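You operate a simulated robot arm through the tools that you are given. There is no shell and no other tool. Be economical: measure what you need, move in short steps, check, and stop when the job is done.

The job below is to be done with a simulated robot arm. You get a single attempt, and the scene is never put back.

JOB
Print a purple ring over the blue one on the grey block.
Fine: the purple ink pad goes in the empty seat of the slide; ink the press from it; one print; the block stays under the press.

Only the result counts: the job must be done as asked and must still hold three seconds after the hand-in. Knocking over, shifting, dropping, spilling or breaking anything else fails it.

ROBOT AND FRAMES
A 6-joint arm with a two-finger parallel gripper, fixed in place. Base frame: the origin is at the foot of the arm, x ahead of it, y to its left, z up. Lengths are in m, angles in degrees, forces in N, time in s.
Its first joint turns from -66.0 to 66.0 degrees. Payload 2.9 kg.
The tool frame sits at the grasp point between the pads (the TCP): z along the fingers, y along the line on which they close. The tips reach 0.03 m beyond it. The gripper opens to 0.11 m. The fingers are 0.02 m wide and 0.01 m thick; the gripper's body (0.048 by 0.112 m) begins 0.055 m behind the TCP.
Orientation is that of the tool frame in the base frame, as [roll, pitch, yaw] about the fixed x, y, z axes, in that order (R = Rz(yaw) Ry(pitch) Rx(roll)). With the fingers straight down and closing along the base's y, the tool's x points along the base's -x, its y along +y and its z along -z.

CONTROLS
- The arm moves only by the tool step_arm. Its arguments are lists of equal length, an entry for each row: "xyz": the shift along the tool's x, y, z in m, a list of three; "dr": the turn, a rotation vector about the tool's x, y, z in degrees, a list of three; "grip": the finger opening in m, from 0 to 0.11. In form: {"xyz": [[x, y, z], ...], "dr": [[ax, ay, az], ...], "grip": [grip, ...]}. A call has 1 to 12 rows; each row is the pose to reach, as a shift and turn from the pose commanded when the call began, along the tool's axes at that moment. A row lasts 0.2 s, in which the tool goes at most 0.05 m and 8.6 degrees; a call with a longer step from one row to the next is refused whole, and so is a gripper value outside its range. A pose out of reach is approached as far as the arm can. The call stops where the force on the tool passes 40 N (or 10 N more than at its start, if that is more) or the arm is blocked; 0.2 s more then pass. Each finger travels about 0.108 m/s and halts on what it meets, pressing with about 31 N; the grip force reading is that of the motor and also rises with nothing between the fingers. The clock runs only during rows and for 0.2 s after the last one: add rows that repeat a pose to give the fingers time. It gives the time, the measured TCP pose, the force on the tool (base axes), the opening and the grip force at its end, in the units of the frame above (readings bear some noise).
- Cameras (640 x 400 px; columns grow to the right, rows downward): "scene" is fixed at [0.0947, 0.4492, 1.3945]; the picture's right is [-0.55, -0.84, 0.00], its down [-0.41, 0.27, -0.87] and it looks along [0.73, -0.48, -0.49] (base axes); focal length 334 px, centre (320, 200). "wrist" rides on the gripper at [0.072, 0.017, -0.103] in the tool frame; the picture's right is [-0.23, 0.97, 0.00], its down [-0.76, -0.18, -0.62] and it looks along [-0.61, -0.14, 0.78] (tool axes); focal length 222 px, centre (320, 200). There is no depth. A picture from a camera that has moved, and an enlarged one, comes with that camera's place and axes in the base frame and with its lens.
- grab_frame(camera): a new picture of that camera. No time passes.
- zoom(camera, box): a new picture of the part [left, top, right, bottom] of that camera's present view, enlarged. No time passes.
- finish_job(): hands the job in; it is judged then, once.

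Go step by step. Nothing tells you positions but the pictures and the camera data: compare them with the known pose of the tool, close in by small moves and look again before you grip or let go. The budget is 120 turns and 68 pictures, counting those below and the enlarged ones. Unless the task says otherwise, let go and move clear before handing in, and close with one line.

The tools are called after "Call:" as a command line: name --argument value ..., lists and objects as JSON in quotes. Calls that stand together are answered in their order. step_arm: Moves the arm, as the interface text tells. Its arguments: {"type":"object","properties":{"xyz":{"type":"array"},"dr":{"type":"array"},"grip":{"type":"array"}},"required":["xyz","dr","grip"]} The other tools are called the same way: grab_frame (camera) takes a picture; zoom (camera, box) takes an enlarged picture of a part of a camera's view; finish_job () hands the job in.

At the start:

```text
time_s: 0.0
position: [0.4633, -0.0277, 1.1983]
tool_rot: [-180.0, -0.1, 179.9]
contact_force: [-0.4, -0.2, 0.1]
grip_width: 0.1102
grip_force: 0.1
```

scene: 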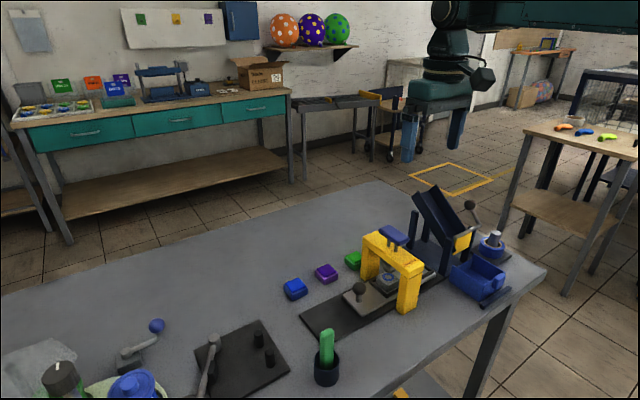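
wrist: 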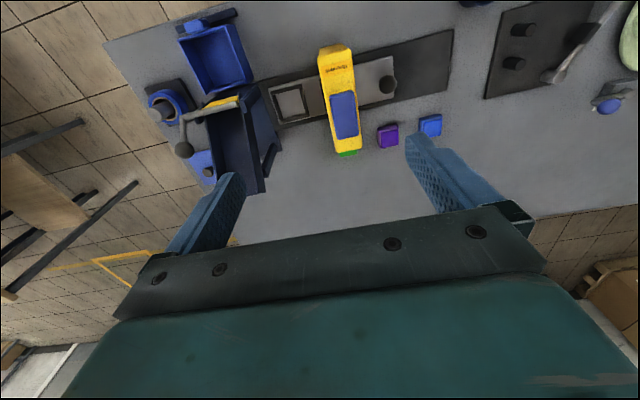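

I see a table with a yellow press, a slide with a knob, and three small ink pads (blue, purple, green). I'll look closer first.

Call:
zoom --camera "scene" --box '[270, 180, 530, 342]'

Call:
zoom --camera "wrist" --box '[140, 0, 460, 200]'

```text
2.46 times, centred on (400, 261) of scene
camera zoom: at [0.0947, 0.4492, 1.3945], right [-0.55, -0.84, 0.0], down [-0.41, 0.27, -0.87], along [0.73, -0.48, -0.49], focal length 823 px, centre (123, 50)
```

zoom: 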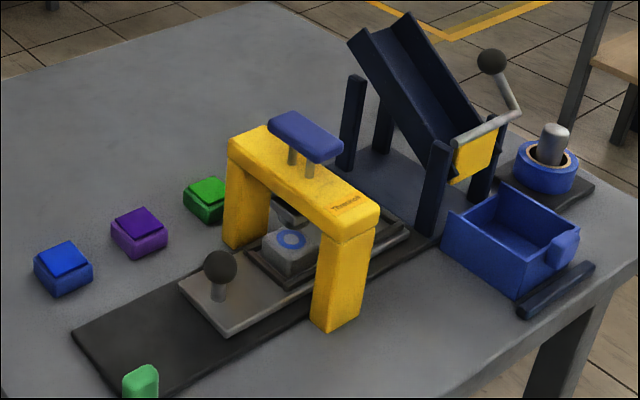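

```text
2.00 times, centred on (300, 100) of wrist
camera zoom: at [0.3924, -0.0096, 1.3016], right [0.23, 0.97, 0.0], down [0.76, -0.18, 0.62], along [0.61, -0.14, -0.78], focal length 444 px, centre (360, 400)
```

zoom: 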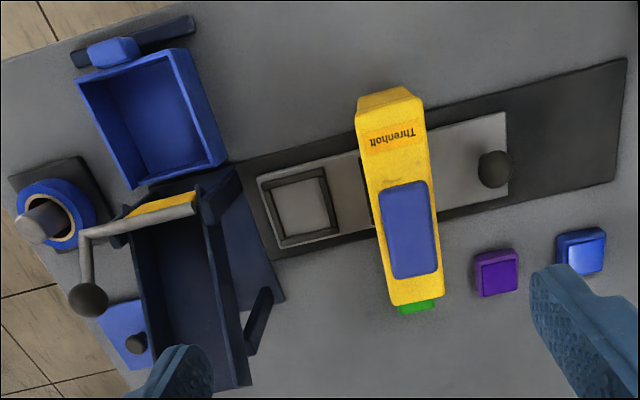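

Triangulating both pictures puts the tabletop near z≈0.82, not 0.18. The slide runs along y at x≈0.50, the purple pad is near (0.61, 0.09), and the press is at y≈0. I'll move partway over there and measure again.

Call:
step_arm --xyz '[[-0.02, 0.02, 0.02], [-0.04, 0.04, 0.04], [-0.06, 0.06, 0.06], [-0.08, 0.08, 0.08], [-0.09, 0.1, 0.1], [-0.1, 0.118, 0.1]]' --dr '[[0, 0, 0], [0, 0, 0], [0, 0, 0], [0, 0, 0], [0, 0, 0], [0, 0, 0]]' --grip '[0.11, 0.11, 0.11, 0.11, 0.11, 0.11]'

Call:
grab_frame --camera "wrist"

Call:
grab_frame --camera "scene"

```text
time_s: 1.4
position: [0.564, 0.0917, 1.0983]
tool_rot: [-180.0, 0.1, 179.9]
contact_force: [0.4, 0.2, -0.4]
grip_width: 0.1101
grip_force: 0.0
```

```text
63 pictures are left
camera wrist: at [0.4918, 0.1093, 1.2012], right [0.23, 0.97, 0.0], down [0.76, -0.18, 0.62], along [0.61, -0.14, -0.78], focal length 222 px, centre (320, 200)
```

wrist: 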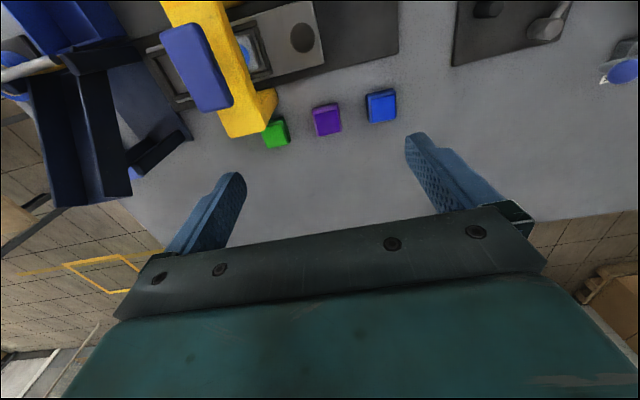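

```text
62 pictures are left
```

scene: 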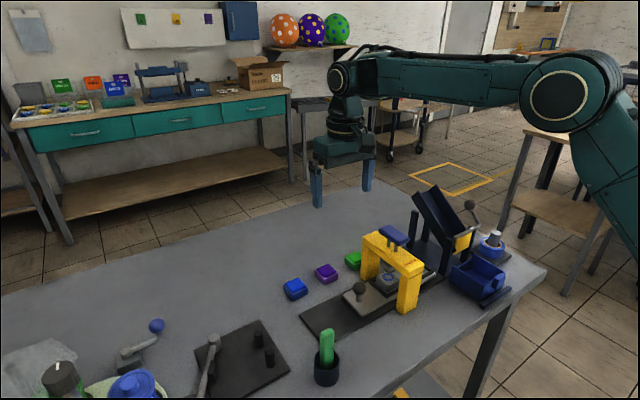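

The purple pad triangulates to about (0.617, 0.093), with its top near z≈0.83. I'll zoom in on the pads and the press for finer measurements.

Call:
zoom --camera "wrist" --box '[240, 60, 440, 185]'

Call:
zoom --camera "wrist" --box '[40, 0, 360, 200]'

Call:
zoom --camera "scene" --box '[330, 180, 490, 280]'

Call:
zoom --camera "scene" --box '[270, 240, 430, 340]'

```text
3.20 times, centred on (340, 122) of wrist
camera zoom: at [0.4918, 0.1093, 1.2012], right [0.23, 0.97, 0.0], down [0.76, -0.18, 0.62], along [0.61, -0.14, -0.78], focal length 711 px, centre (256, 448)
```

zoom: 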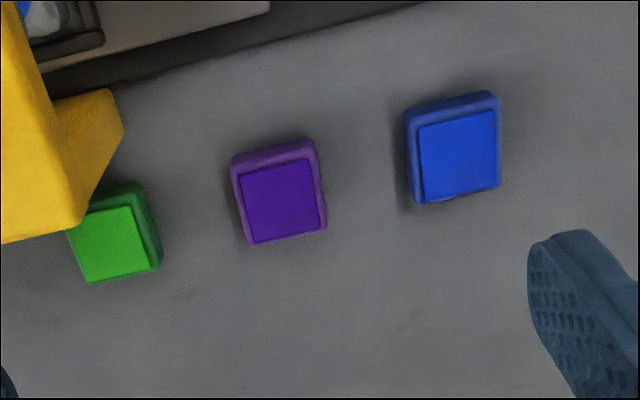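

```text
2.00 times, centred on (200, 100) of wrist
camera zoom: at [0.4918, 0.1093, 1.2012], right [0.23, 0.97, 0.0], down [0.76, -0.18, 0.62], along [0.61, -0.14, -0.78], focal length 444 px, centre (560, 400)
```

zoom: 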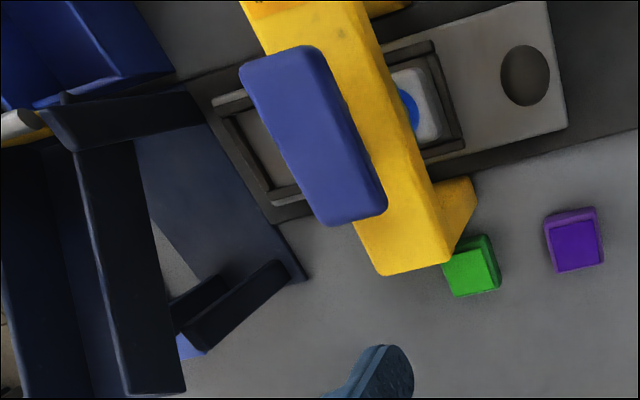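

```text
4.00 times, centred on (410, 230) of scene
camera zoom: at [0.0947, 0.4492, 1.3945], right [-0.55, -0.84, 0.0], down [-0.41, 0.27, -0.87], along [0.73, -0.48, -0.49], focal length 1338 px, centre (-40, 80)
```

zoom: 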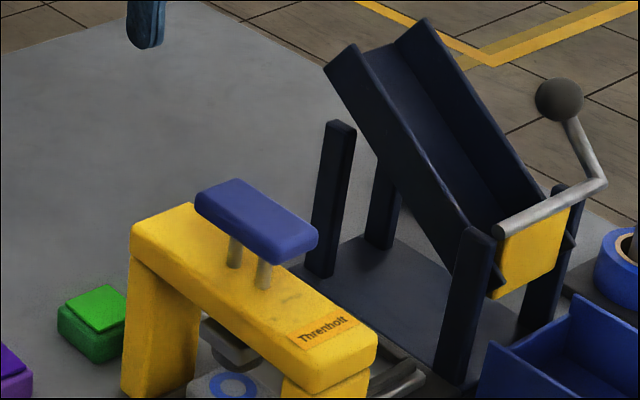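

```text
4.00 times, centred on (350, 290) of scene
camera zoom: at [0.0947, 0.4492, 1.3945], right [-0.55, -0.84, 0.0], down [-0.41, 0.27, -0.87], along [0.73, -0.48, -0.49], focal length 1338 px, centre (200, -160)
```

zoom: 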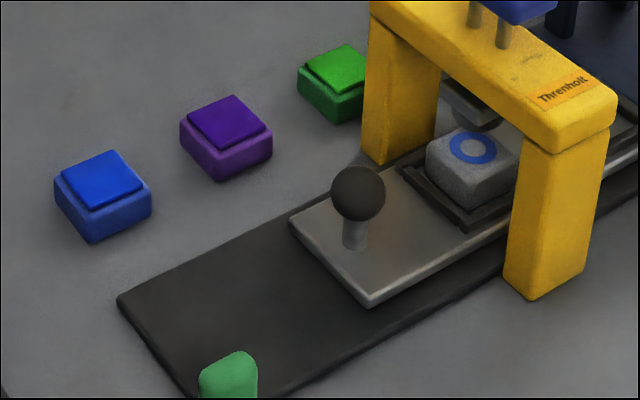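

The pads are square with the base axes and about 46 mm wide. I'll go above the purple one and turn the tool -90° so it closes along x, which leaves room at the seat between the press and the ramp.

Call:
step_arm --xyz '[[-0.014, 0, 0.01], [-0.028, 0, 0.02], [-0.042, 0, 0.03], [-0.056, 0, 0.04], [-0.056, 0, 0.06], [-0.056, 0, 0.06], [-0.056, 0, 0.06], [-0.056, 0, 0.06], [-0.056, 0, 0.06], [-0.056, 0, 0.06], [-0.056, 0, 0.06]]' --dr '[[0, 0, -8.2], [0, 0, -16.4], [0, 0, -24.6], [0, 0, -32.8], [0, 0, -41], [0, 0, -49.2], [0, 0, -57.4], [0, 0, -65.6], [0, 0, -73.8], [0, 0, -82], [0, 0, -90]]' --grip '[0.08, 0.08, 0.08, 0.08, 0.08, 0.08, 0.08, 0.08, 0.08, 0.08, 0.08]'

Call:
grab_frame --camera "wrist"

```text
time_s: 3.8
position: [0.6206, 0.0902, 1.0409]
tool_rot: [180.0, 0.0, -89.9]
contact_force: [-0.1, 1.1, -0.3]
grip_width: 0.08
grip_force: 0.1
```

```text
57 pictures are left
camera wrist: at [0.6042, 0.0189, 1.1414], right [-0.97, 0.22, 0.0], down [0.18, 0.76, 0.62], along [0.14, 0.61, -0.78], focal length 222 px, centre (320, 200)
```

wrist: 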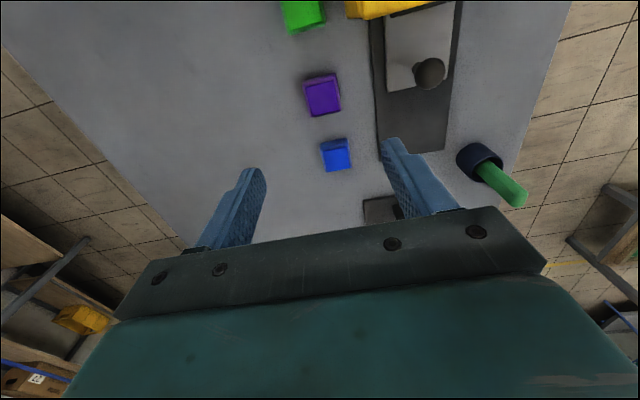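

The pad now reads (0.616, 0.092). I'll descend partway and check.

Call:
step_arm --xyz '[[-0.001, 0.004, 0.04], [-0.001, 0.004, 0.08], [-0.001, 0.004, 0.12]]' --dr '[[0, 0, 0], [0, 0, 0], [0, 0, 0]]' --grip '[0.08, 0.08, 0.08]'

Call:
grab_frame --camera "wrist"

Call:
zoom --camera "scene" --box '[250, 210, 410, 310]'

```text
time_s: 4.6
position: [0.6154, 0.0916, 0.9182]
tool_rot: [-179.9, 0.0, -90.0]
contact_force: [-0.3, 0.9, 0.1]
grip_width: 0.0799
grip_force: 0.1
```

```text
56 pictures are left
camera wrist: at [0.5991, 0.0203, 1.0212], right [-0.97, 0.23, 0.0], down [0.18, 0.76, 0.62], along [0.14, 0.61, -0.78], focal length 222 px, centre (320, 200)
```

wrist: 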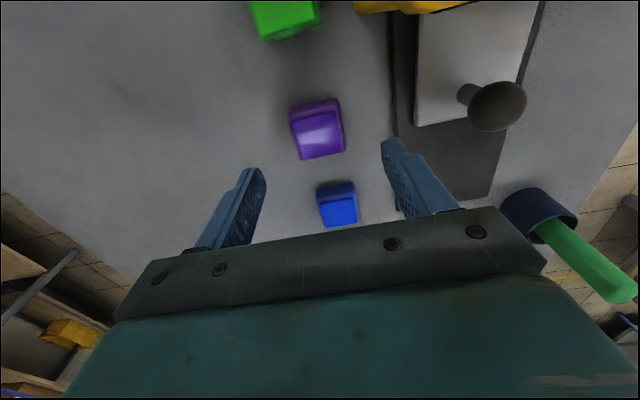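

```text
4.00 times, centred on (330, 260) of scene
camera zoom: at [0.0947, 0.4492, 1.3945], right [-0.55, -0.84, 0.0], down [-0.41, 0.27, -0.87], along [0.73, -0.48, -0.49], focal length 1338 px, centre (280, -40)
```

zoom: 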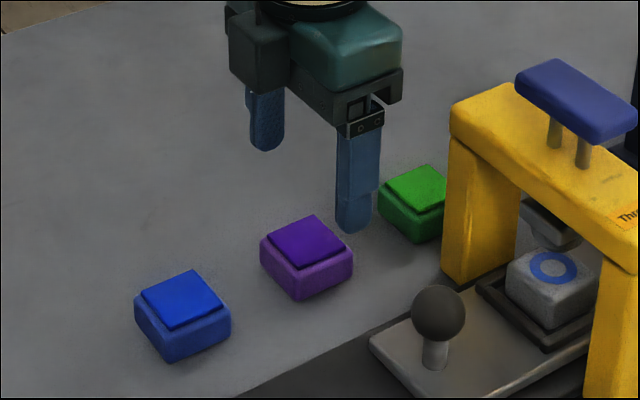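

The tool is well aligned over the pad. I'll descend to about z 0.860 so the tips sit around mid-body of the pad.

Call:
step_arm --xyz '[[-0.0005, 0, 0.03], [-0.0005, 0, 0.045], [-0.0005, 0, 0.058]]' --dr '[[0, 0, 0], [0, 0, 0], [0, 0, 0]]' --grip '[0.08, 0.08, 0.08]'

Call:
zoom --camera "scene" --box '[290, 235, 370, 285]'

Call:
grab_frame --camera "wrist"

```text
time_s: 5.4
position: [0.6152, 0.0923, 0.8601]
tool_rot: [-179.9, 0.1, -90.0]
contact_force: [0.3, -0.1, 0.4]
grip_width: 0.0799
grip_force: 0.0
```

```text
8.00 times, centred on (330, 260) of scene
camera zoom: at [0.0947, 0.4492, 1.3945], right [-0.55, -0.84, 0.0], down [-0.41, 0.27, -0.87], along [0.73, -0.48, -0.49], focal length 2675 px, centre (240, -280)
```

zoom: 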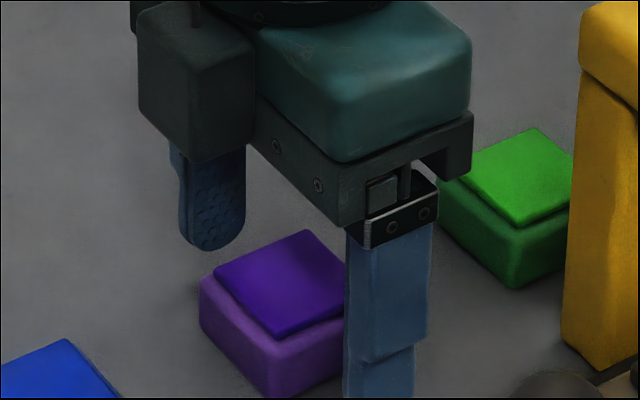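

```text
53 pictures are left
camera wrist: at [0.5997, 0.0211, 0.9626], right [-0.97, 0.23, 0.0], down [0.18, 0.76, 0.62], along [0.14, 0.61, -0.78], focal length 222 px, centre (320, 200)
```

wrist: 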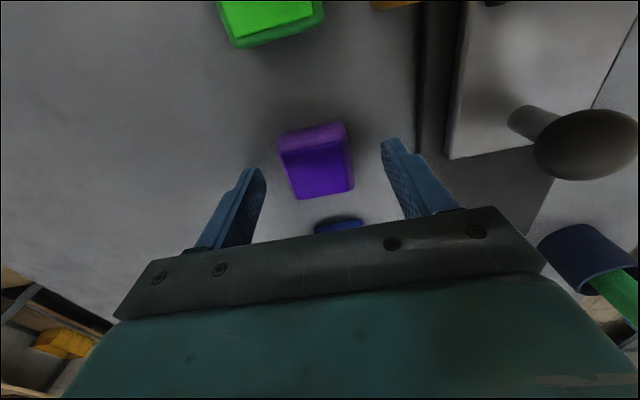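

The tips straddle the pad and it's centred. I'll close now.

Call:
step_arm --xyz '[[0, 0, 0], [0, 0, 0], [0, 0, 0]]' --dr '[[0, 0, 0], [0, 0, 0], [0, 0, 0]]' --grip '[0.03, 0.03, 0.03]'

Call:
zoom --camera "scene" --box '[290, 240, 370, 290]'

```text
time_s: 6.2
position: [0.6158, 0.0924, 0.8607]
tool_rot: [179.9, 0.0, -90.0]
contact_force: [0.3, 0.1, -0.2]
grip_width: 0.0428
grip_force: 30.6
```

```text
8.00 times, centred on (330, 265) of scene
camera zoom: at [0.0947, 0.4492, 1.3945], right [-0.55, -0.84, 0.0], down [-0.41, 0.27, -0.87], along [0.73, -0.48, -0.49], focal length 2675 px, centre (240, -320)
```

zoom: 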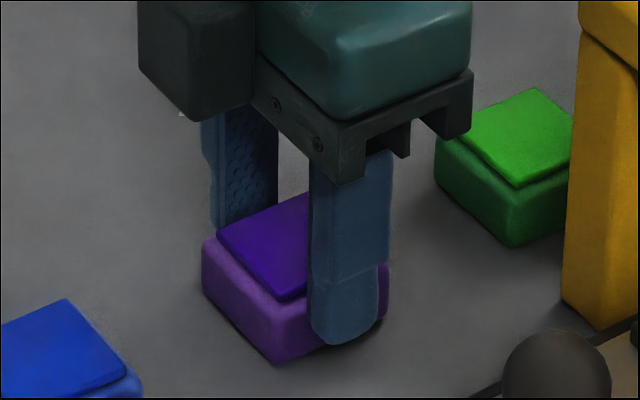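

The grip holds (pad width 43 mm), but the tips are almost on the table. I'll regrip about 8 mm higher so the fingers clear the seat rim.

Call:
step_arm --xyz '[[0, 0, 0], [0, 0, 0], [0, 0, -0.008], [0, 0, -0.008], [0, 0, -0.008], [0, 0, -0.008]]' --dr '[[0, 0, 0], [0, 0, 0], [0, 0, 0], [0, 0, 0], [0, 0, 0], [0, 0, 0]]' --grip '[0.06, 0.06, 0.06, 0.03, 0.03, 0.03]'

Call:
zoom --camera "scene" --box '[290, 240, 370, 290]'

Call:
zoom --camera "scene" --box '[370, 250, 450, 300]'

```text
time_s: 7.6
position: [0.6161, 0.0925, 0.8687]
tool_rot: [-180.0, 0.1, -89.9]
contact_force: [0.6, 0.3, 1.6]
grip_width: 0.043
grip_force: 30.8
```

```text
8.00 times, centred on (330, 265) of scene
camera zoom: at [0.0946, 0.4492, 1.3945], right [-0.55, -0.84, 0.0], down [-0.41, 0.27, -0.87], along [0.73, -0.48, -0.49], focal length 2675 px, centre (240, -320)
```

zoom: 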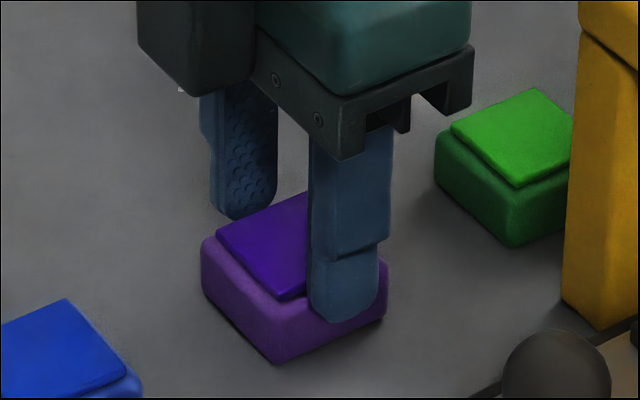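

```text
8.00 times, centred on (410, 275) of scene
camera zoom: at [0.0946, 0.4492, 1.3945], right [-0.55, -0.84, 0.0], down [-0.41, 0.27, -0.87], along [0.73, -0.48, -0.49], focal length 2675 px, centre (-400, -400)
```

zoom: 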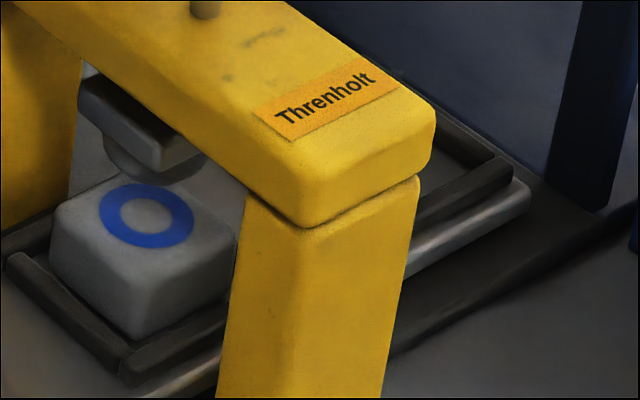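

The purple pad is gripped on its upper body. I'll lift straight up and check that it's held.

Call:
step_arm --xyz '[[0, 0, -0.03], [0, 0, -0.07], [0, 0, -0.11], [0, 0, -0.15], [0, 0, -0.19], [0, 0, -0.23], [0, 0, -0.25]]' --dr '[[0, 0, 0], [0, 0, 0], [0, 0, 0], [0, 0, 0], [0, 0, 0], [0, 0, 0], [0, 0, 0]]' --grip '[0.03, 0.03, 0.03, 0.03, 0.03, 0.03, 0.03]'

Call:
step_arm --xyz '[[0.02, 0.012, 0], [0.05, 0.03, 0], [0.08, 0.05, 0], [0.11, 0.07, 0], [0.14, 0.09, 0], [0.17, 0.105, 0], [0.187, 0.114, 0], [0.187, 0.114, 0]]' --dr '[[0, 0, 0], [0, 0, 0], [0, 0, 0], [0, 0, 0], [0, 0, 0], [0, 0, 0], [0, 0, 0], [0, 0, 0]]' --grip '[0.03, 0.03, 0.03, 0.03, 0.03, 0.03, 0.03, 0.03]'

Call:
grab_frame --camera "wrist"

Call:
grab_frame --camera "scene"

```text
time_s: 9.2
position: [0.6161, 0.0919, 1.1185]
tool_rot: [179.9, 0.0, -90.0]
contact_force: [-0.5, -0.6, 0.3]
grip_width: 0.0298
grip_force: 0.0
```

```text
time_s: 11.0
position: [0.5013, -0.0954, 1.1169]
tool_rot: [179.9, -0.1, -90.0]
contact_force: [0.6, 0.6, 0.6]
grip_width: 0.0304
grip_force: 0.0
```

```text
49 pictures are left
camera wrist: at [0.4849, -0.1665, 1.2207], right [-0.97, 0.23, 0.0], down [0.18, 0.76, 0.62], along [0.14, 0.61, -0.78], focal length 222 px, centre (320, 200)
```

wrist: 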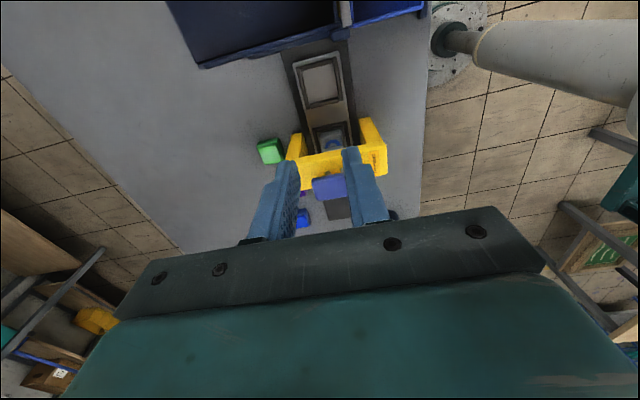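

```text
48 pictures are left
```

scene: 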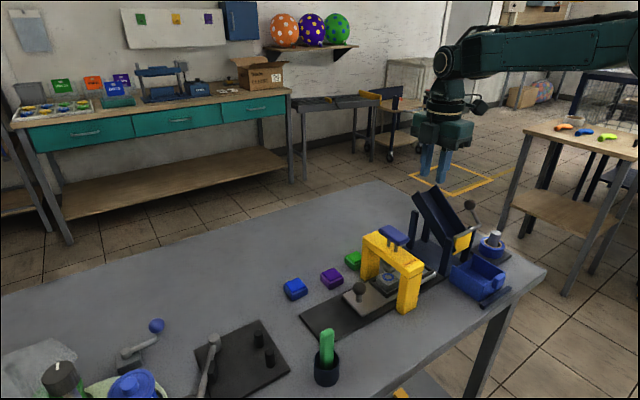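

The pad slipped out early in the lift; it's still upright on the table, shifted slightly, and nothing else was disturbed. While I'm above the seat I'll measure it, then go back for a lower grip.

Call:
zoom --camera "wrist" --box '[220, 20, 420, 145]'

Call:
zoom --camera "scene" --box '[270, 230, 430, 330]'

```text
3.20 times, centred on (320, 82) of wrist
camera zoom: at [0.4849, -0.1665, 1.2207], right [-0.97, 0.23, 0.0], down [0.18, 0.76, 0.62], along [0.14, 0.61, -0.78], focal length 711 px, centre (320, 576)
```

zoom: 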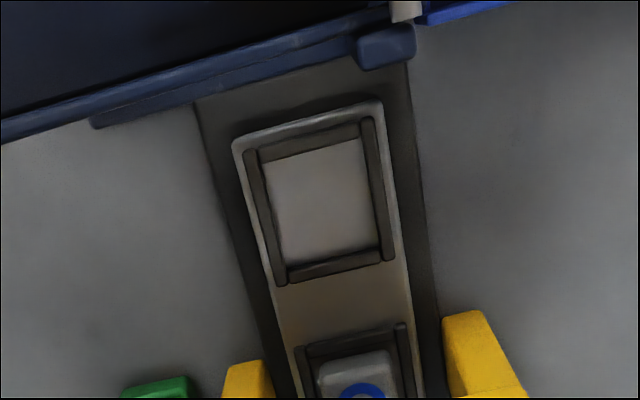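

```text
4.00 times, centred on (350, 280) of scene
camera zoom: at [0.0947, 0.4492, 1.3945], right [-0.55, -0.84, 0.0], down [-0.41, 0.27, -0.87], along [0.73, -0.48, -0.49], focal length 1338 px, centre (200, -120)
```

zoom: 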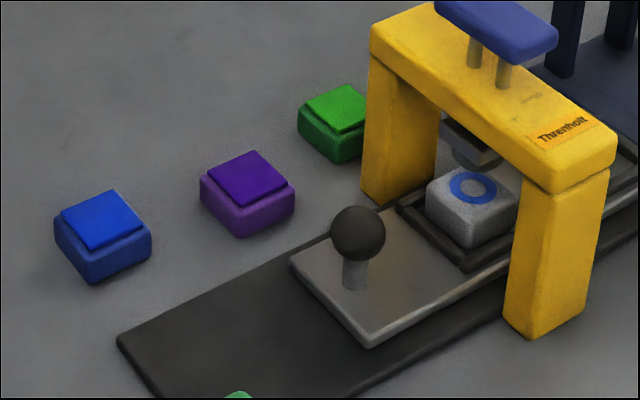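

The seat centre is near (0.5005, -0.093), with about 50 mm inside against the 43 mm pad. The pad moved to around (0.59, 0.098), so I'll go back above it.

Call:
step_arm --xyz '[[-0.02, -0.01, 0], [-0.05, -0.03, 0], [-0.09, -0.05, 0], [-0.13, -0.07, 0], [-0.17, -0.08, 0], [-0.193, -0.089, 0.02], [-0.193, -0.089, 0.06], [-0.193, -0.089, 0.1], [-0.193, -0.089, 0.14], [-0.193, -0.089, 0.17], [-0.193, -0.089, 0.19]]' --dr '[[0, 0, 0], [0, 0, 0], [0, 0, 0], [0, 0, 0], [0, 0, 0], [0, 0, 0], [0, 0, 0], [0, 0, 0], [0, 0, 0], [0, 0, 0], [0, 0, 0]]' --grip '[0.08, 0.08, 0.08, 0.08, 0.08, 0.08, 0.08, 0.08, 0.08, 0.08, 0.08]'

Call:
grab_frame --camera "wrist"

```text
time_s: 13.4
position: [0.5906, 0.0974, 0.9293]
tool_rot: [-180.0, 0.0, -90.0]
contact_force: [0.6, -0.4, 0.0]
grip_width: 0.0801
grip_force: 0.1
```

```text
45 pictures are left
camera wrist: at [0.5735, 0.0264, 1.031], right [-0.97, 0.23, 0.0], down [0.18, 0.76, 0.62], along [0.14, 0.61, -0.78], focal length 222 px, centre (320, 200)
```

wrist: 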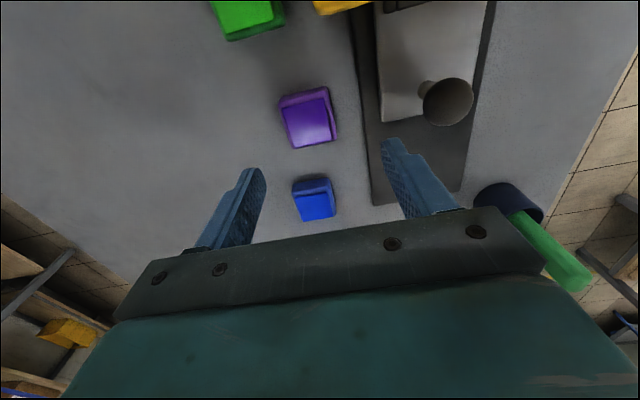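

The pad now reads about (0.5955, 0.087). I'll shift over it and go lower with a narrower opening.

Call:
step_arm --xyz '[[0.005, -0.003, 0], [0.01, -0.005, 0.01], [0.01, -0.005, 0.03]]' --dr '[[0, 0, 0], [0, 0, 0], [0, 0, 0]]' --grip '[0.066, 0.066, 0.066]'

Call:
zoom --camera "wrist" --box '[220, 80, 420, 205]'

Call:
zoom --camera "scene" --box '[290, 240, 370, 290]'

```text
time_s: 14.2
position: [0.5937, 0.0877, 0.8989]
tool_rot: [-180.0, 0.0, -90.1]
contact_force: [-0.1, 0.7, 0.2]
grip_width: 0.0661
grip_force: 0.0
```

```text
3.20 times, centred on (320, 142) of wrist
camera zoom: at [0.5785, 0.0167, 1.0015], right [-0.97, 0.23, 0.0], down [0.18, 0.76, 0.62], along [0.14, 0.61, -0.78], focal length 711 px, centre (320, 384)
```

zoom: 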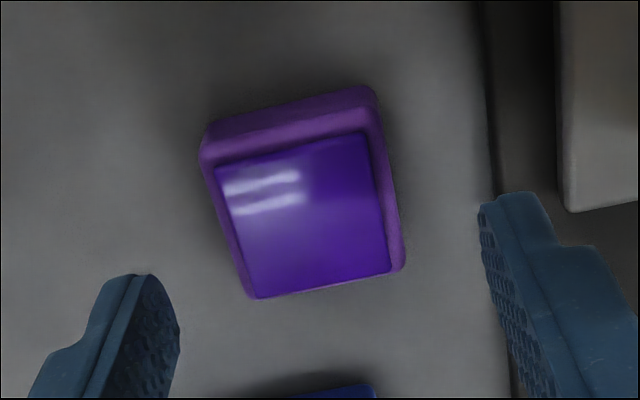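

```text
8.00 times, centred on (330, 265) of scene
camera zoom: at [0.0947, 0.4492, 1.3945], right [-0.55, -0.84, 0.0], down [-0.41, 0.27, -0.87], along [0.73, -0.48, -0.49], focal length 2675 px, centre (240, -320)
```

zoom: 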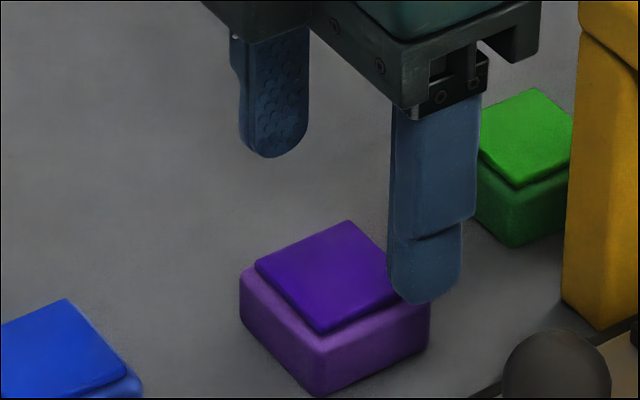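

The pad is 3 mm further in +x and 2 mm further in -y. I'll correct for that, descend to 0.861 and close.

Call:
step_arm --xyz '[[0.002, -0.003, 0.015], [0.002, -0.003, 0.03], [0.002, -0.003, 0.038], [0.002, -0.003, 0.038], [0.002, -0.003, 0.038], [0.002, -0.003, 0.038]]' --dr '[[0, 0, 0], [0, 0, 0], [0, 0, 0], [0, 0, 0], [0, 0, 0], [0, 0, 0]]' --grip '[0.066, 0.066, 0.066, 0.03, 0.02, 0.02]'

Call:
zoom --camera "wrist" --box '[220, 80, 420, 205]'

Call:
zoom --camera "scene" --box '[290, 240, 370, 290]'

```text
time_s: 15.6
position: [0.5992, 0.086, 0.8622]
tool_rot: [180.0, 0.0, -89.9]
contact_force: [0.2, 0.0, 0.2]
grip_width: 0.0429
grip_force: 31.5
```

```text
3.20 times, centred on (320, 142) of wrist
camera zoom: at [0.5826, 0.0148, 0.9638], right [-0.97, 0.23, 0.0], down [0.18, 0.76, 0.62], along [0.14, 0.61, -0.78], focal length 711 px, centre (320, 384)
```

zoom: 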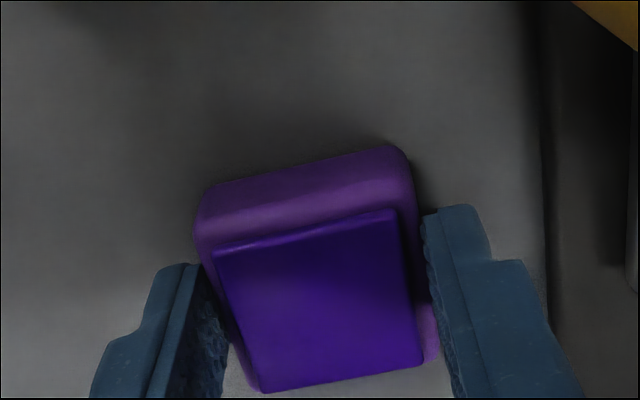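

```text
8.00 times, centred on (330, 265) of scene
camera zoom: at [0.0947, 0.4492, 1.3945], right [-0.55, -0.84, 0.0], down [-0.41, 0.27, -0.87], along [0.73, -0.48, -0.49], focal length 2675 px, centre (240, -320)
```

zoom: 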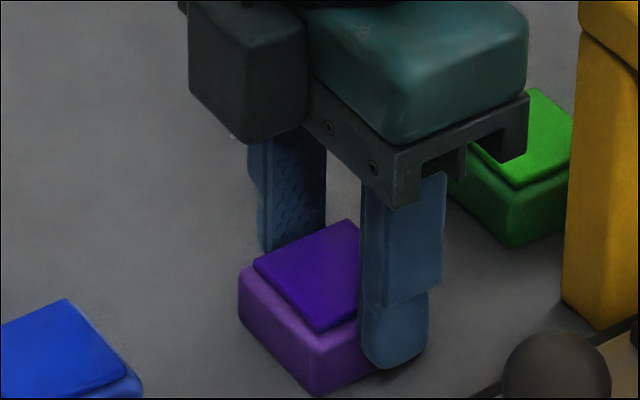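

The grip is seated well this time. I'll lift a little and check the reading.

Call:
step_arm --xyz '[[0, 0, -0.005], [0, 0, -0.01], [0, 0, -0.015], [0, 0, -0.02], [0, 0, -0.025], [0, 0, -0.03]]' --dr '[[0, 0, 0], [0, 0, 0], [0, 0, 0], [0, 0, 0], [0, 0, 0], [0, 0, 0]]' --grip '[0.01, 0.01, 0.01, 0.01, 0.01, 0.01]'

Call:
zoom --camera "scene" --box '[290, 230, 370, 280]'

```text
time_s: 17.0
position: [0.5971, 0.0856, 0.8917]
tool_rot: [-180.0, 0.0, -90.1]
contact_force: [0.3, 0.0, -0.6]
grip_width: 0.043
grip_force: 30.6
```

```text
8.00 times, centred on (330, 255) of scene
camera zoom: at [0.0947, 0.4492, 1.3945], right [-0.55, -0.84, 0.0], down [-0.41, 0.27, -0.87], along [0.73, -0.48, -0.49], focal length 2675 px, centre (240, -240)
```

zoom: 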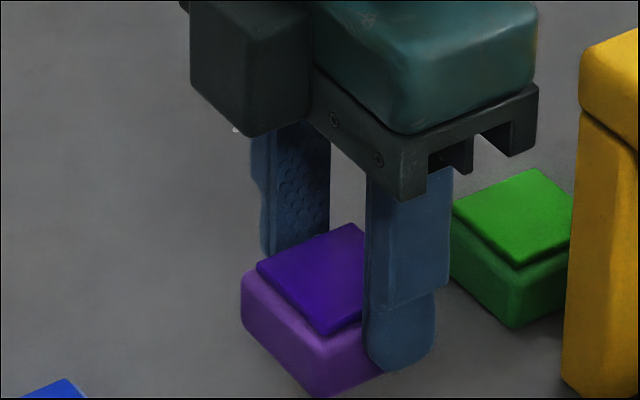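

The pad is held and lifted. I'll raise it above the press and carry it over the seat.

Call:
step_arm --xyz '[[0, 0, -0.02], [0, 0, -0.05], [0, 0, -0.085], [0, 0, -0.12], [0, 0, -0.155], [0, 0, -0.19], [0, 0, -0.22], [0, 0, -0.23]]' --dr '[[0, 0, 0], [0, 0, 0], [0, 0, 0], [0, 0, 0], [0, 0, 0], [0, 0, 0], [0, 0, 0], [0, 0, 0]]' --grip '[0.01, 0.01, 0.01, 0.01, 0.01, 0.01, 0.01, 0.01]'

Call:
step_arm --xyz '[[0.01, 0.006, 0], [0.03, 0.018, 0], [0.055, 0.033, 0], [0.08, 0.048, 0], [0.105, 0.06, 0], [0.13, 0.072, 0], [0.155, 0.085, 0], [0.172, 0.093, 0], [0.179, 0.097, 0], [0.179, 0.097, 0]]' --dr '[[0, 0, 0], [0, 0, 0], [0, 0, 0], [0, 0, 0], [0, 0, 0], [0, 0, 0], [0, 0, 0], [0, 0, 0], [0, 0, 0], [0, 0, 0]]' --grip '[0.01, 0.01, 0.01, 0.01, 0.01, 0.01, 0.01, 0.01, 0.01, 0.01]'

Call:
grab_frame --camera "wrist"

```text
time_s: 18.8
position: [0.5999, 0.0851, 1.122]
tool_rot: [180.0, 0.1, -90.0]
contact_force: [-0.5, -0.4, -0.1]
grip_width: 0.0431
grip_force: 30.7
```

```text
time_s: 21.0
position: [0.5013, -0.0935, 1.1218]
tool_rot: [-180.0, -0.1, -90.0]
contact_force: [-0.4, 0.2, -0.7]
grip_width: 0.0431
grip_force: 30.9
```

```text
39 pictures are left
camera wrist: at [0.4865, -0.1646, 1.2247], right [-0.97, 0.23, 0.0], down [0.18, 0.76, 0.62], along [0.14, 0.61, -0.78], focal length 222 px, centre (320, 200)
```

wrist: 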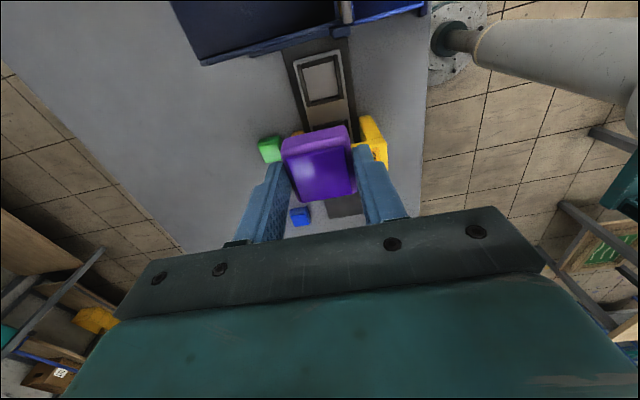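

The pad is held over the seat. I'll descend partway and check alignment.

Call:
step_arm --xyz '[[0, 0, 0.04], [0, 0, 0.08], [0, 0, 0.12], [0, 0, 0.16], [0, 0, 0.19], [0, 0, 0.205], [0, 0, 0.205]]' --dr '[[0, 0, 0], [0, 0, 0], [0, 0, 0], [0, 0, 0], [0, 0, 0], [0, 0, 0], [0, 0, 0]]' --grip '[0.01, 0.01, 0.01, 0.01, 0.01, 0.01, 0.01]'

Call:
zoom --camera "wrist" --box '[220, 60, 420, 185]'

Call:
zoom --camera "scene" --box '[370, 210, 470, 272]'

```text
time_s: 22.6
position: [0.5023, -0.0932, 0.9143]
tool_rot: [-179.9, 0.0, -90.0]
contact_force: [-0.4, -0.4, 0.5]
grip_width: 0.0429
grip_force: 30.9
```

```text
3.20 times, centred on (320, 122) of wrist
camera zoom: at [0.4861, -0.1645, 1.0181], right [-0.97, 0.23, 0.0], down [0.18, 0.76, 0.62], along [0.14, 0.61, -0.78], focal length 711 px, centre (320, 448)
```

zoom: 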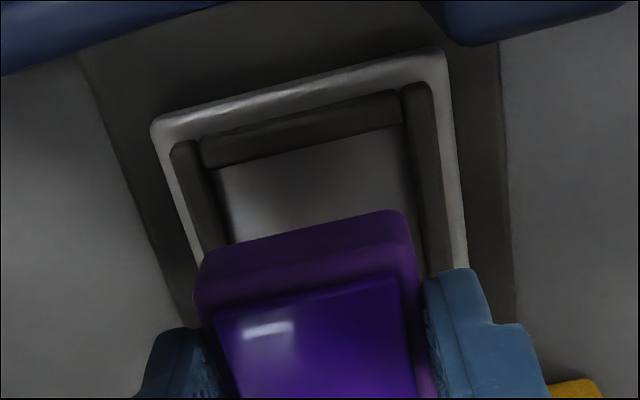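

```text
6.40 times, centred on (420, 241) of scene
camera zoom: at [0.0947, 0.4492, 1.3945], right [-0.55, -0.84, 0.0], down [-0.41, 0.27, -0.87], along [0.73, -0.48, -0.49], focal length 2140 px, centre (-320, -62)
```

zoom: 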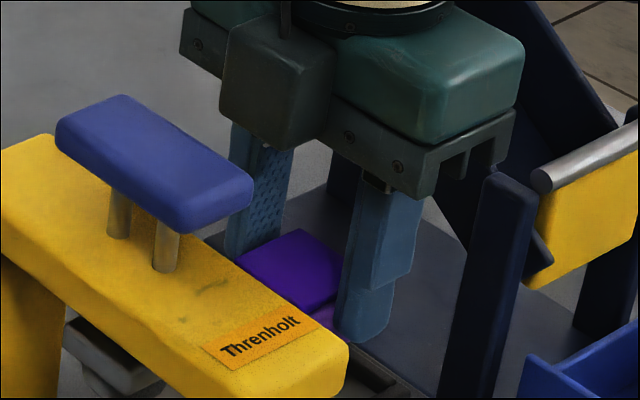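

By eye the pad is about 2 mm too far in +x and 3 mm too far in +y of the seat. I'll correct that and go lower.

Call:
step_arm --xyz '[[0.003, 0.002, 0], [0.003, 0.002, 0.012], [0.003, 0.002, 0.022], [0.003, 0.002, 0.022]]' --dr '[[0, 0, 0], [0, 0, 0], [0, 0, 0], [0, 0, 0]]' --grip '[0.01, 0.01, 0.01, 0.01]'

Call:
zoom --camera "wrist" --box '[220, 75, 420, 200]'

```text
time_s: 23.6
position: [0.5004, -0.0958, 0.8945]
tool_rot: [180.0, 0.0, -90.0]
contact_force: [0.2, -0.2, -0.6]
grip_width: 0.0426
grip_force: 31.2
```

```text
3.20 times, centred on (320, 138) of wrist
camera zoom: at [0.4836, -0.1682, 0.9966], right [-0.97, 0.23, 0.0], down [0.18, 0.76, 0.62], along [0.14, 0.61, -0.78], focal length 711 px, centre (320, 400)
```

zoom: 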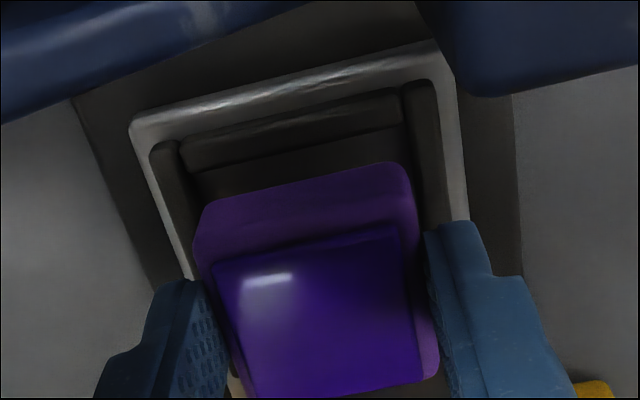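

The pad is within about 1.5 mm of centre; I'll nudge it in +y and lower it gently toward the seat.

Call:
step_arm --xyz '[[-0.0015, 0, 0.003], [-0.0015, 0, 0.006], [-0.0015, 0, 0.009], [-0.0015, 0, 0.011]]' --dr '[[0, 0, 0], [0, 0, 0], [0, 0, 0], [0, 0, 0]]' --grip '[0.01, 0.01, 0.01, 0.01]'

Call:
zoom --camera "wrist" --box '[220, 75, 420, 200]'

Call:
zoom --camera "scene" --box '[400, 230, 464, 270]'

```text
time_s: 24.6
position: [0.499, -0.0947, 0.8839]
tool_rot: [-179.9, -0.1, -89.9]
contact_force: [-5.7, -0.4, 18.1]
grip_width: 0.0432
grip_force: 31.3
```

```text
3.20 times, centred on (320, 138) of wrist
camera zoom: at [0.4842, -0.1661, 0.9863], right [-0.97, 0.23, 0.0], down [0.18, 0.76, 0.62], along [0.14, 0.61, -0.78], focal length 711 px, centre (320, 400)
```

zoom: 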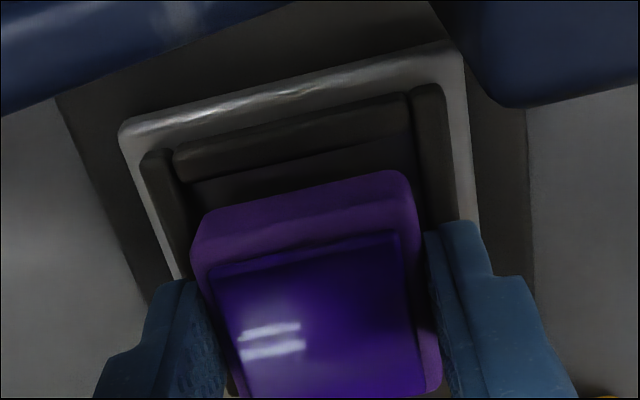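

```text
10.00 times, centred on (432, 250) of scene
camera zoom: at [0.0942, 0.4492, 1.3945], right [-0.55, -0.84, 0.0], down [-0.41, 0.27, -0.87], along [0.73, -0.48, -0.49], focal length 3344 px, centre (-800, -300)
```

zoom: 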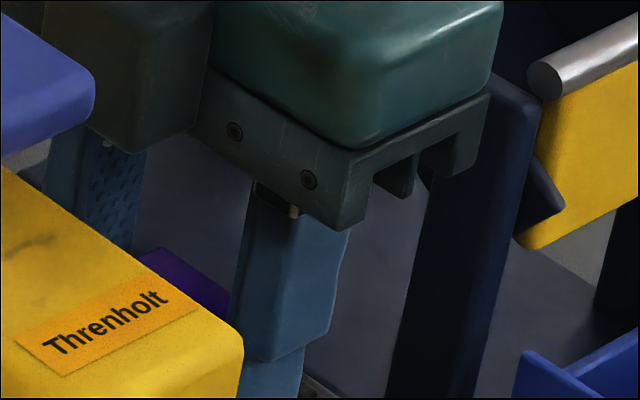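

I have contact (18 N up) at z 0.884, which is either the fingers on the rim or the pad on the rim. I'll look wider to rule out the gripper body touching something.

Call:
grab_frame --camera "wrist"

Call:
zoom --camera "scene" --box '[370, 190, 498, 270]'

```text
33 pictures are left
camera wrist: at [0.4842, -0.1661, 0.9863], right [-0.97, 0.23, 0.0], down [0.18, 0.76, 0.62], along [0.14, 0.61, -0.78], focal length 222 px, centre (320, 200)
```

wrist: 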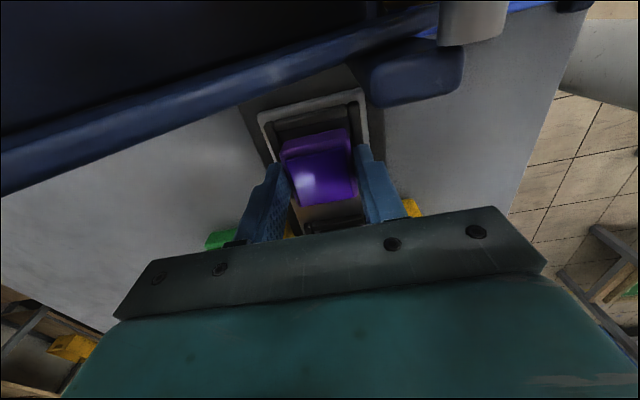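

```text
5.00 times, centred on (434, 230) of scene
camera zoom: at [0.0942, 0.4492, 1.3945], right [-0.55, -0.84, 0.0], down [-0.41, 0.27, -0.87], along [0.73, -0.48, -0.49], focal length 1672 px, centre (-250, 50)
```

zoom: 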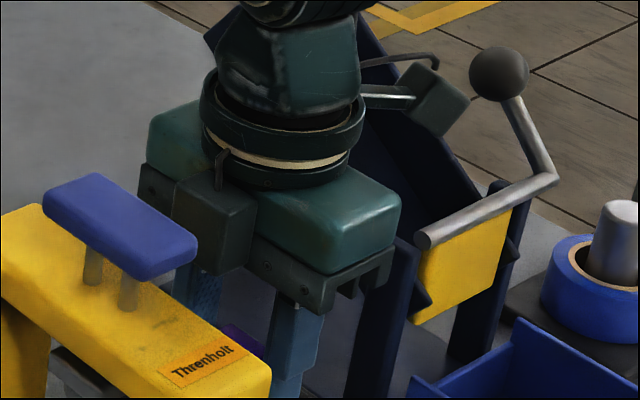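

The wrist camera's box hangs very near the ramp wall in this orientation, so the contact may be there. I'll raise up, turn back 90° so the camera sits on the free side, and lower again.

Call:
step_arm --xyz '[[0, 0, -0.02], [0, 0, -0.06], [0, 0, -0.1], [0, 0, -0.14], [0, 0, -0.18], [0, 0, -0.21]]' --dr '[[0, 0, 0], [0, 0, 0], [0, 0, 0], [0, 0, 0], [0, 0, 0], [0, 0, 0]]' --grip '[0.01, 0.01, 0.01, 0.01, 0.01, 0.01]'

Call:
step_arm --xyz '[[0, 0, 0], [0, 0, 0], [0, 0, 0], [0, 0, 0], [0, 0, 0], [0, 0, 0], [0, 0, 0], [0, 0, 0], [0, 0, 0], [0, 0, 0], [0, 0, 0], [0, 0, 0]]' --dr '[[0, 0, 8], [0, 0, 16], [0, 0, 24], [0, 0, 32], [0, 0, 40], [0, 0, 48], [0, 0, 56], [0, 0, 64], [0, 0, 72], [0, 0, 80], [0, 0, 88], [0, 0, 90]]' --grip '[0.01, 0.01, 0.01, 0.01, 0.01, 0.01, 0.01, 0.01, 0.01, 0.01, 0.01, 0.01]'

Call:
grab_frame --camera "wrist"

Call:
zoom --camera "scene" --box '[370, 120, 530, 320]'

```text
time_s: 26.0
position: [0.4999, -0.0948, 1.0951]
tool_rot: [180.0, 0.0, -90.0]
contact_force: [1.3, -0.6, -0.8]
grip_width: 0.0429
grip_force: 30.7
```

```text
time_s: 28.6
position: [0.5009, -0.0951, 1.0936]
tool_rot: [-179.9, -0.1, 179.8]
contact_force: [0.4, -0.4, -0.9]
grip_width: 0.0431
grip_force: 31.3
```

```text
31 pictures are left
camera wrist: at [0.4286, -0.0764, 1.1953], right [0.23, 0.97, 0.0], down [0.76, -0.18, 0.62], along [0.61, -0.14, -0.78], focal length 222 px, centre (320, 200)
```

wrist: 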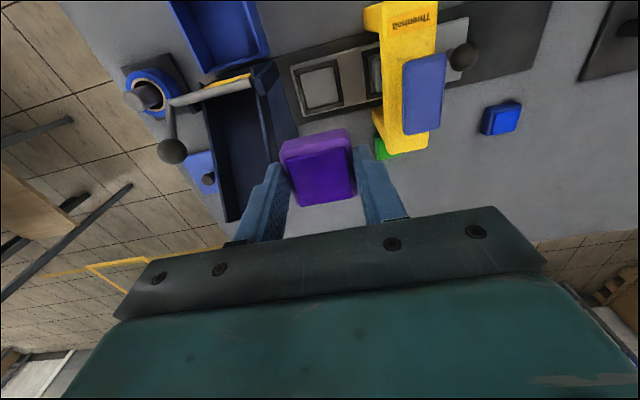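

```text
2.00 times, centred on (450, 220) of scene
camera zoom: at [0.0947, 0.4492, 1.3945], right [-0.55, -0.84, 0.0], down [-0.41, 0.27, -0.87], along [0.73, -0.48, -0.49], focal length 669 px, centre (60, 160)
```

zoom: 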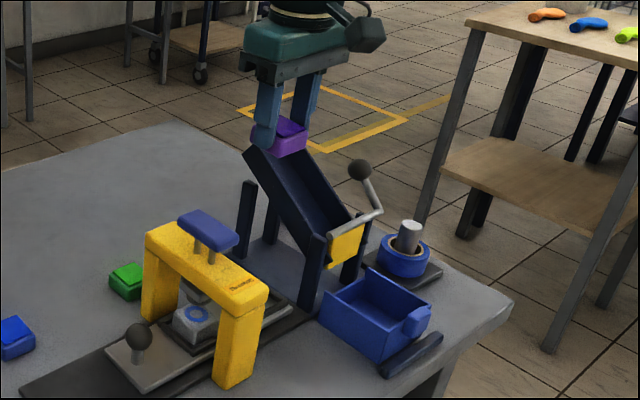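

The pad is still held, and the camera is now on the open side. I'll lower it toward the seat.

Call:
step_arm --xyz '[[0, 0.001, 0.04], [0, 0.002, 0.08], [0, 0.003, 0.12], [0, 0.003, 0.15], [0, 0.003, 0.17], [0, 0.003, 0.19], [0, 0.003, 0.195]]' --dr '[[0, 0, 0], [0, 0, 0], [0, 0, 0], [0, 0, 0], [0, 0, 0], [0, 0, 0], [0, 0, 0]]' --grip '[0.01, 0.01, 0.01, 0.01, 0.01, 0.01, 0.01]'

Call:
grab_frame --camera "wrist"

Call:
zoom --camera "wrist" --box '[240, 75, 400, 175]'

```text
time_s: 30.2
position: [0.4996, -0.0926, 0.8994]
tool_rot: [-180.0, 0.1, 179.9]
contact_force: [-0.2, -0.3, -0.4]
grip_width: 0.043
grip_force: 30.6
```

```text
29 pictures are left
camera wrist: at [0.4285, -0.0741, 1.0014], right [0.23, 0.97, 0.0], down [0.76, -0.18, 0.62], along [0.61, -0.14, -0.78], focal length 222 px, centre (320, 200)
```

wrist: 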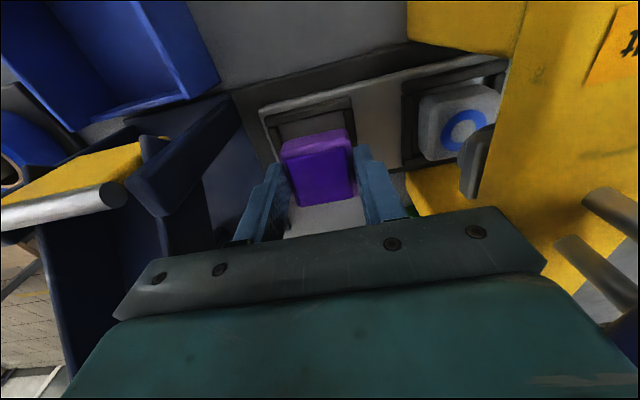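

```text
4.00 times, centred on (320, 125) of wrist
camera zoom: at [0.4285, -0.0741, 1.0014], right [0.23, 0.97, 0.0], down [0.76, -0.18, 0.62], along [0.61, -0.14, -0.78], focal length 888 px, centre (320, 500)
```

zoom: 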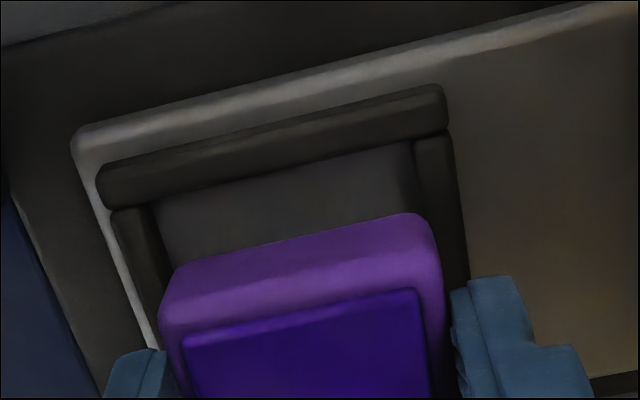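

In this view the pad is about 2.5 mm too far in +y and 1 mm in +x. I'll correct and lower in small steps.

Call:
step_arm --xyz '[[0.001, -0.0025, 0], [0.001, -0.0025, 0.005], [0.001, -0.0025, 0.01], [0.001, -0.0025, 0.014], [0.001, -0.0025, 0.017], [0.001, -0.0025, 0.02]]' --dr '[[0, 0, 0], [0, 0, 0], [0, 0, 0], [0, 0, 0], [0, 0, 0], [0, 0, 0]]' --grip '[0.01, 0.01, 0.01, 0.01, 0.01, 0.01]'

Call:
zoom --camera "wrist" --box '[240, 75, 400, 175]'

```text
time_s: 31.6
position: [0.499, -0.0938, 0.8784]
tool_rot: [-180.0, 0.1, 180.0]
contact_force: [-2.3, 3.6, 12.2]
grip_width: 0.043
grip_force: 31.1
```

```text
4.00 times, centred on (320, 125) of wrist
camera zoom: at [0.4268, -0.0761, 0.9823], right [0.23, 0.97, 0.0], down [0.76, -0.18, 0.62], along [0.61, -0.14, -0.78], focal length 888 px, centre (320, 500)
```

zoom: 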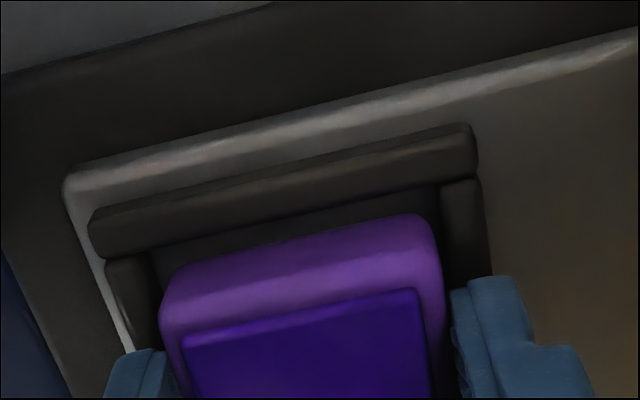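

Contact at z 0.878 matches the fingertips reaching the rim, with the pad's foot inside it. I'll ease up 1 mm and open a little.

Call:
step_arm --xyz '[[0, 0, -0.001], [0, 0, -0.001], [0, 0, -0.001], [0, 0, -0.001]]' --dr '[[0, 0, 0], [0, 0, 0], [0, 0, 0], [0, 0, 0]]' --grip '[0.044, 0.046, 0.052, 0.056]'

Call:
zoom --camera "wrist" --box '[240, 75, 400, 175]'

```text
time_s: 32.6
position: [0.4997, -0.0945, 0.8795]
tool_rot: [-180.0, 0.0, -180.0]
contact_force: [-2.0, 3.1, 12.7]
grip_width: 0.0559
grip_force: 0.0
```

```text
4.00 times, centred on (320, 125) of wrist
camera zoom: at [0.4269, -0.0762, 0.9824], right [0.23, 0.97, 0.0], down [0.76, -0.18, 0.62], along [0.61, -0.14, -0.78], focal length 888 px, centre (320, 500)
```

zoom: 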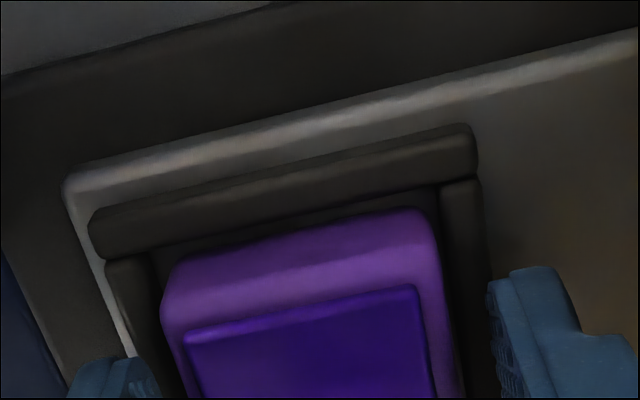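

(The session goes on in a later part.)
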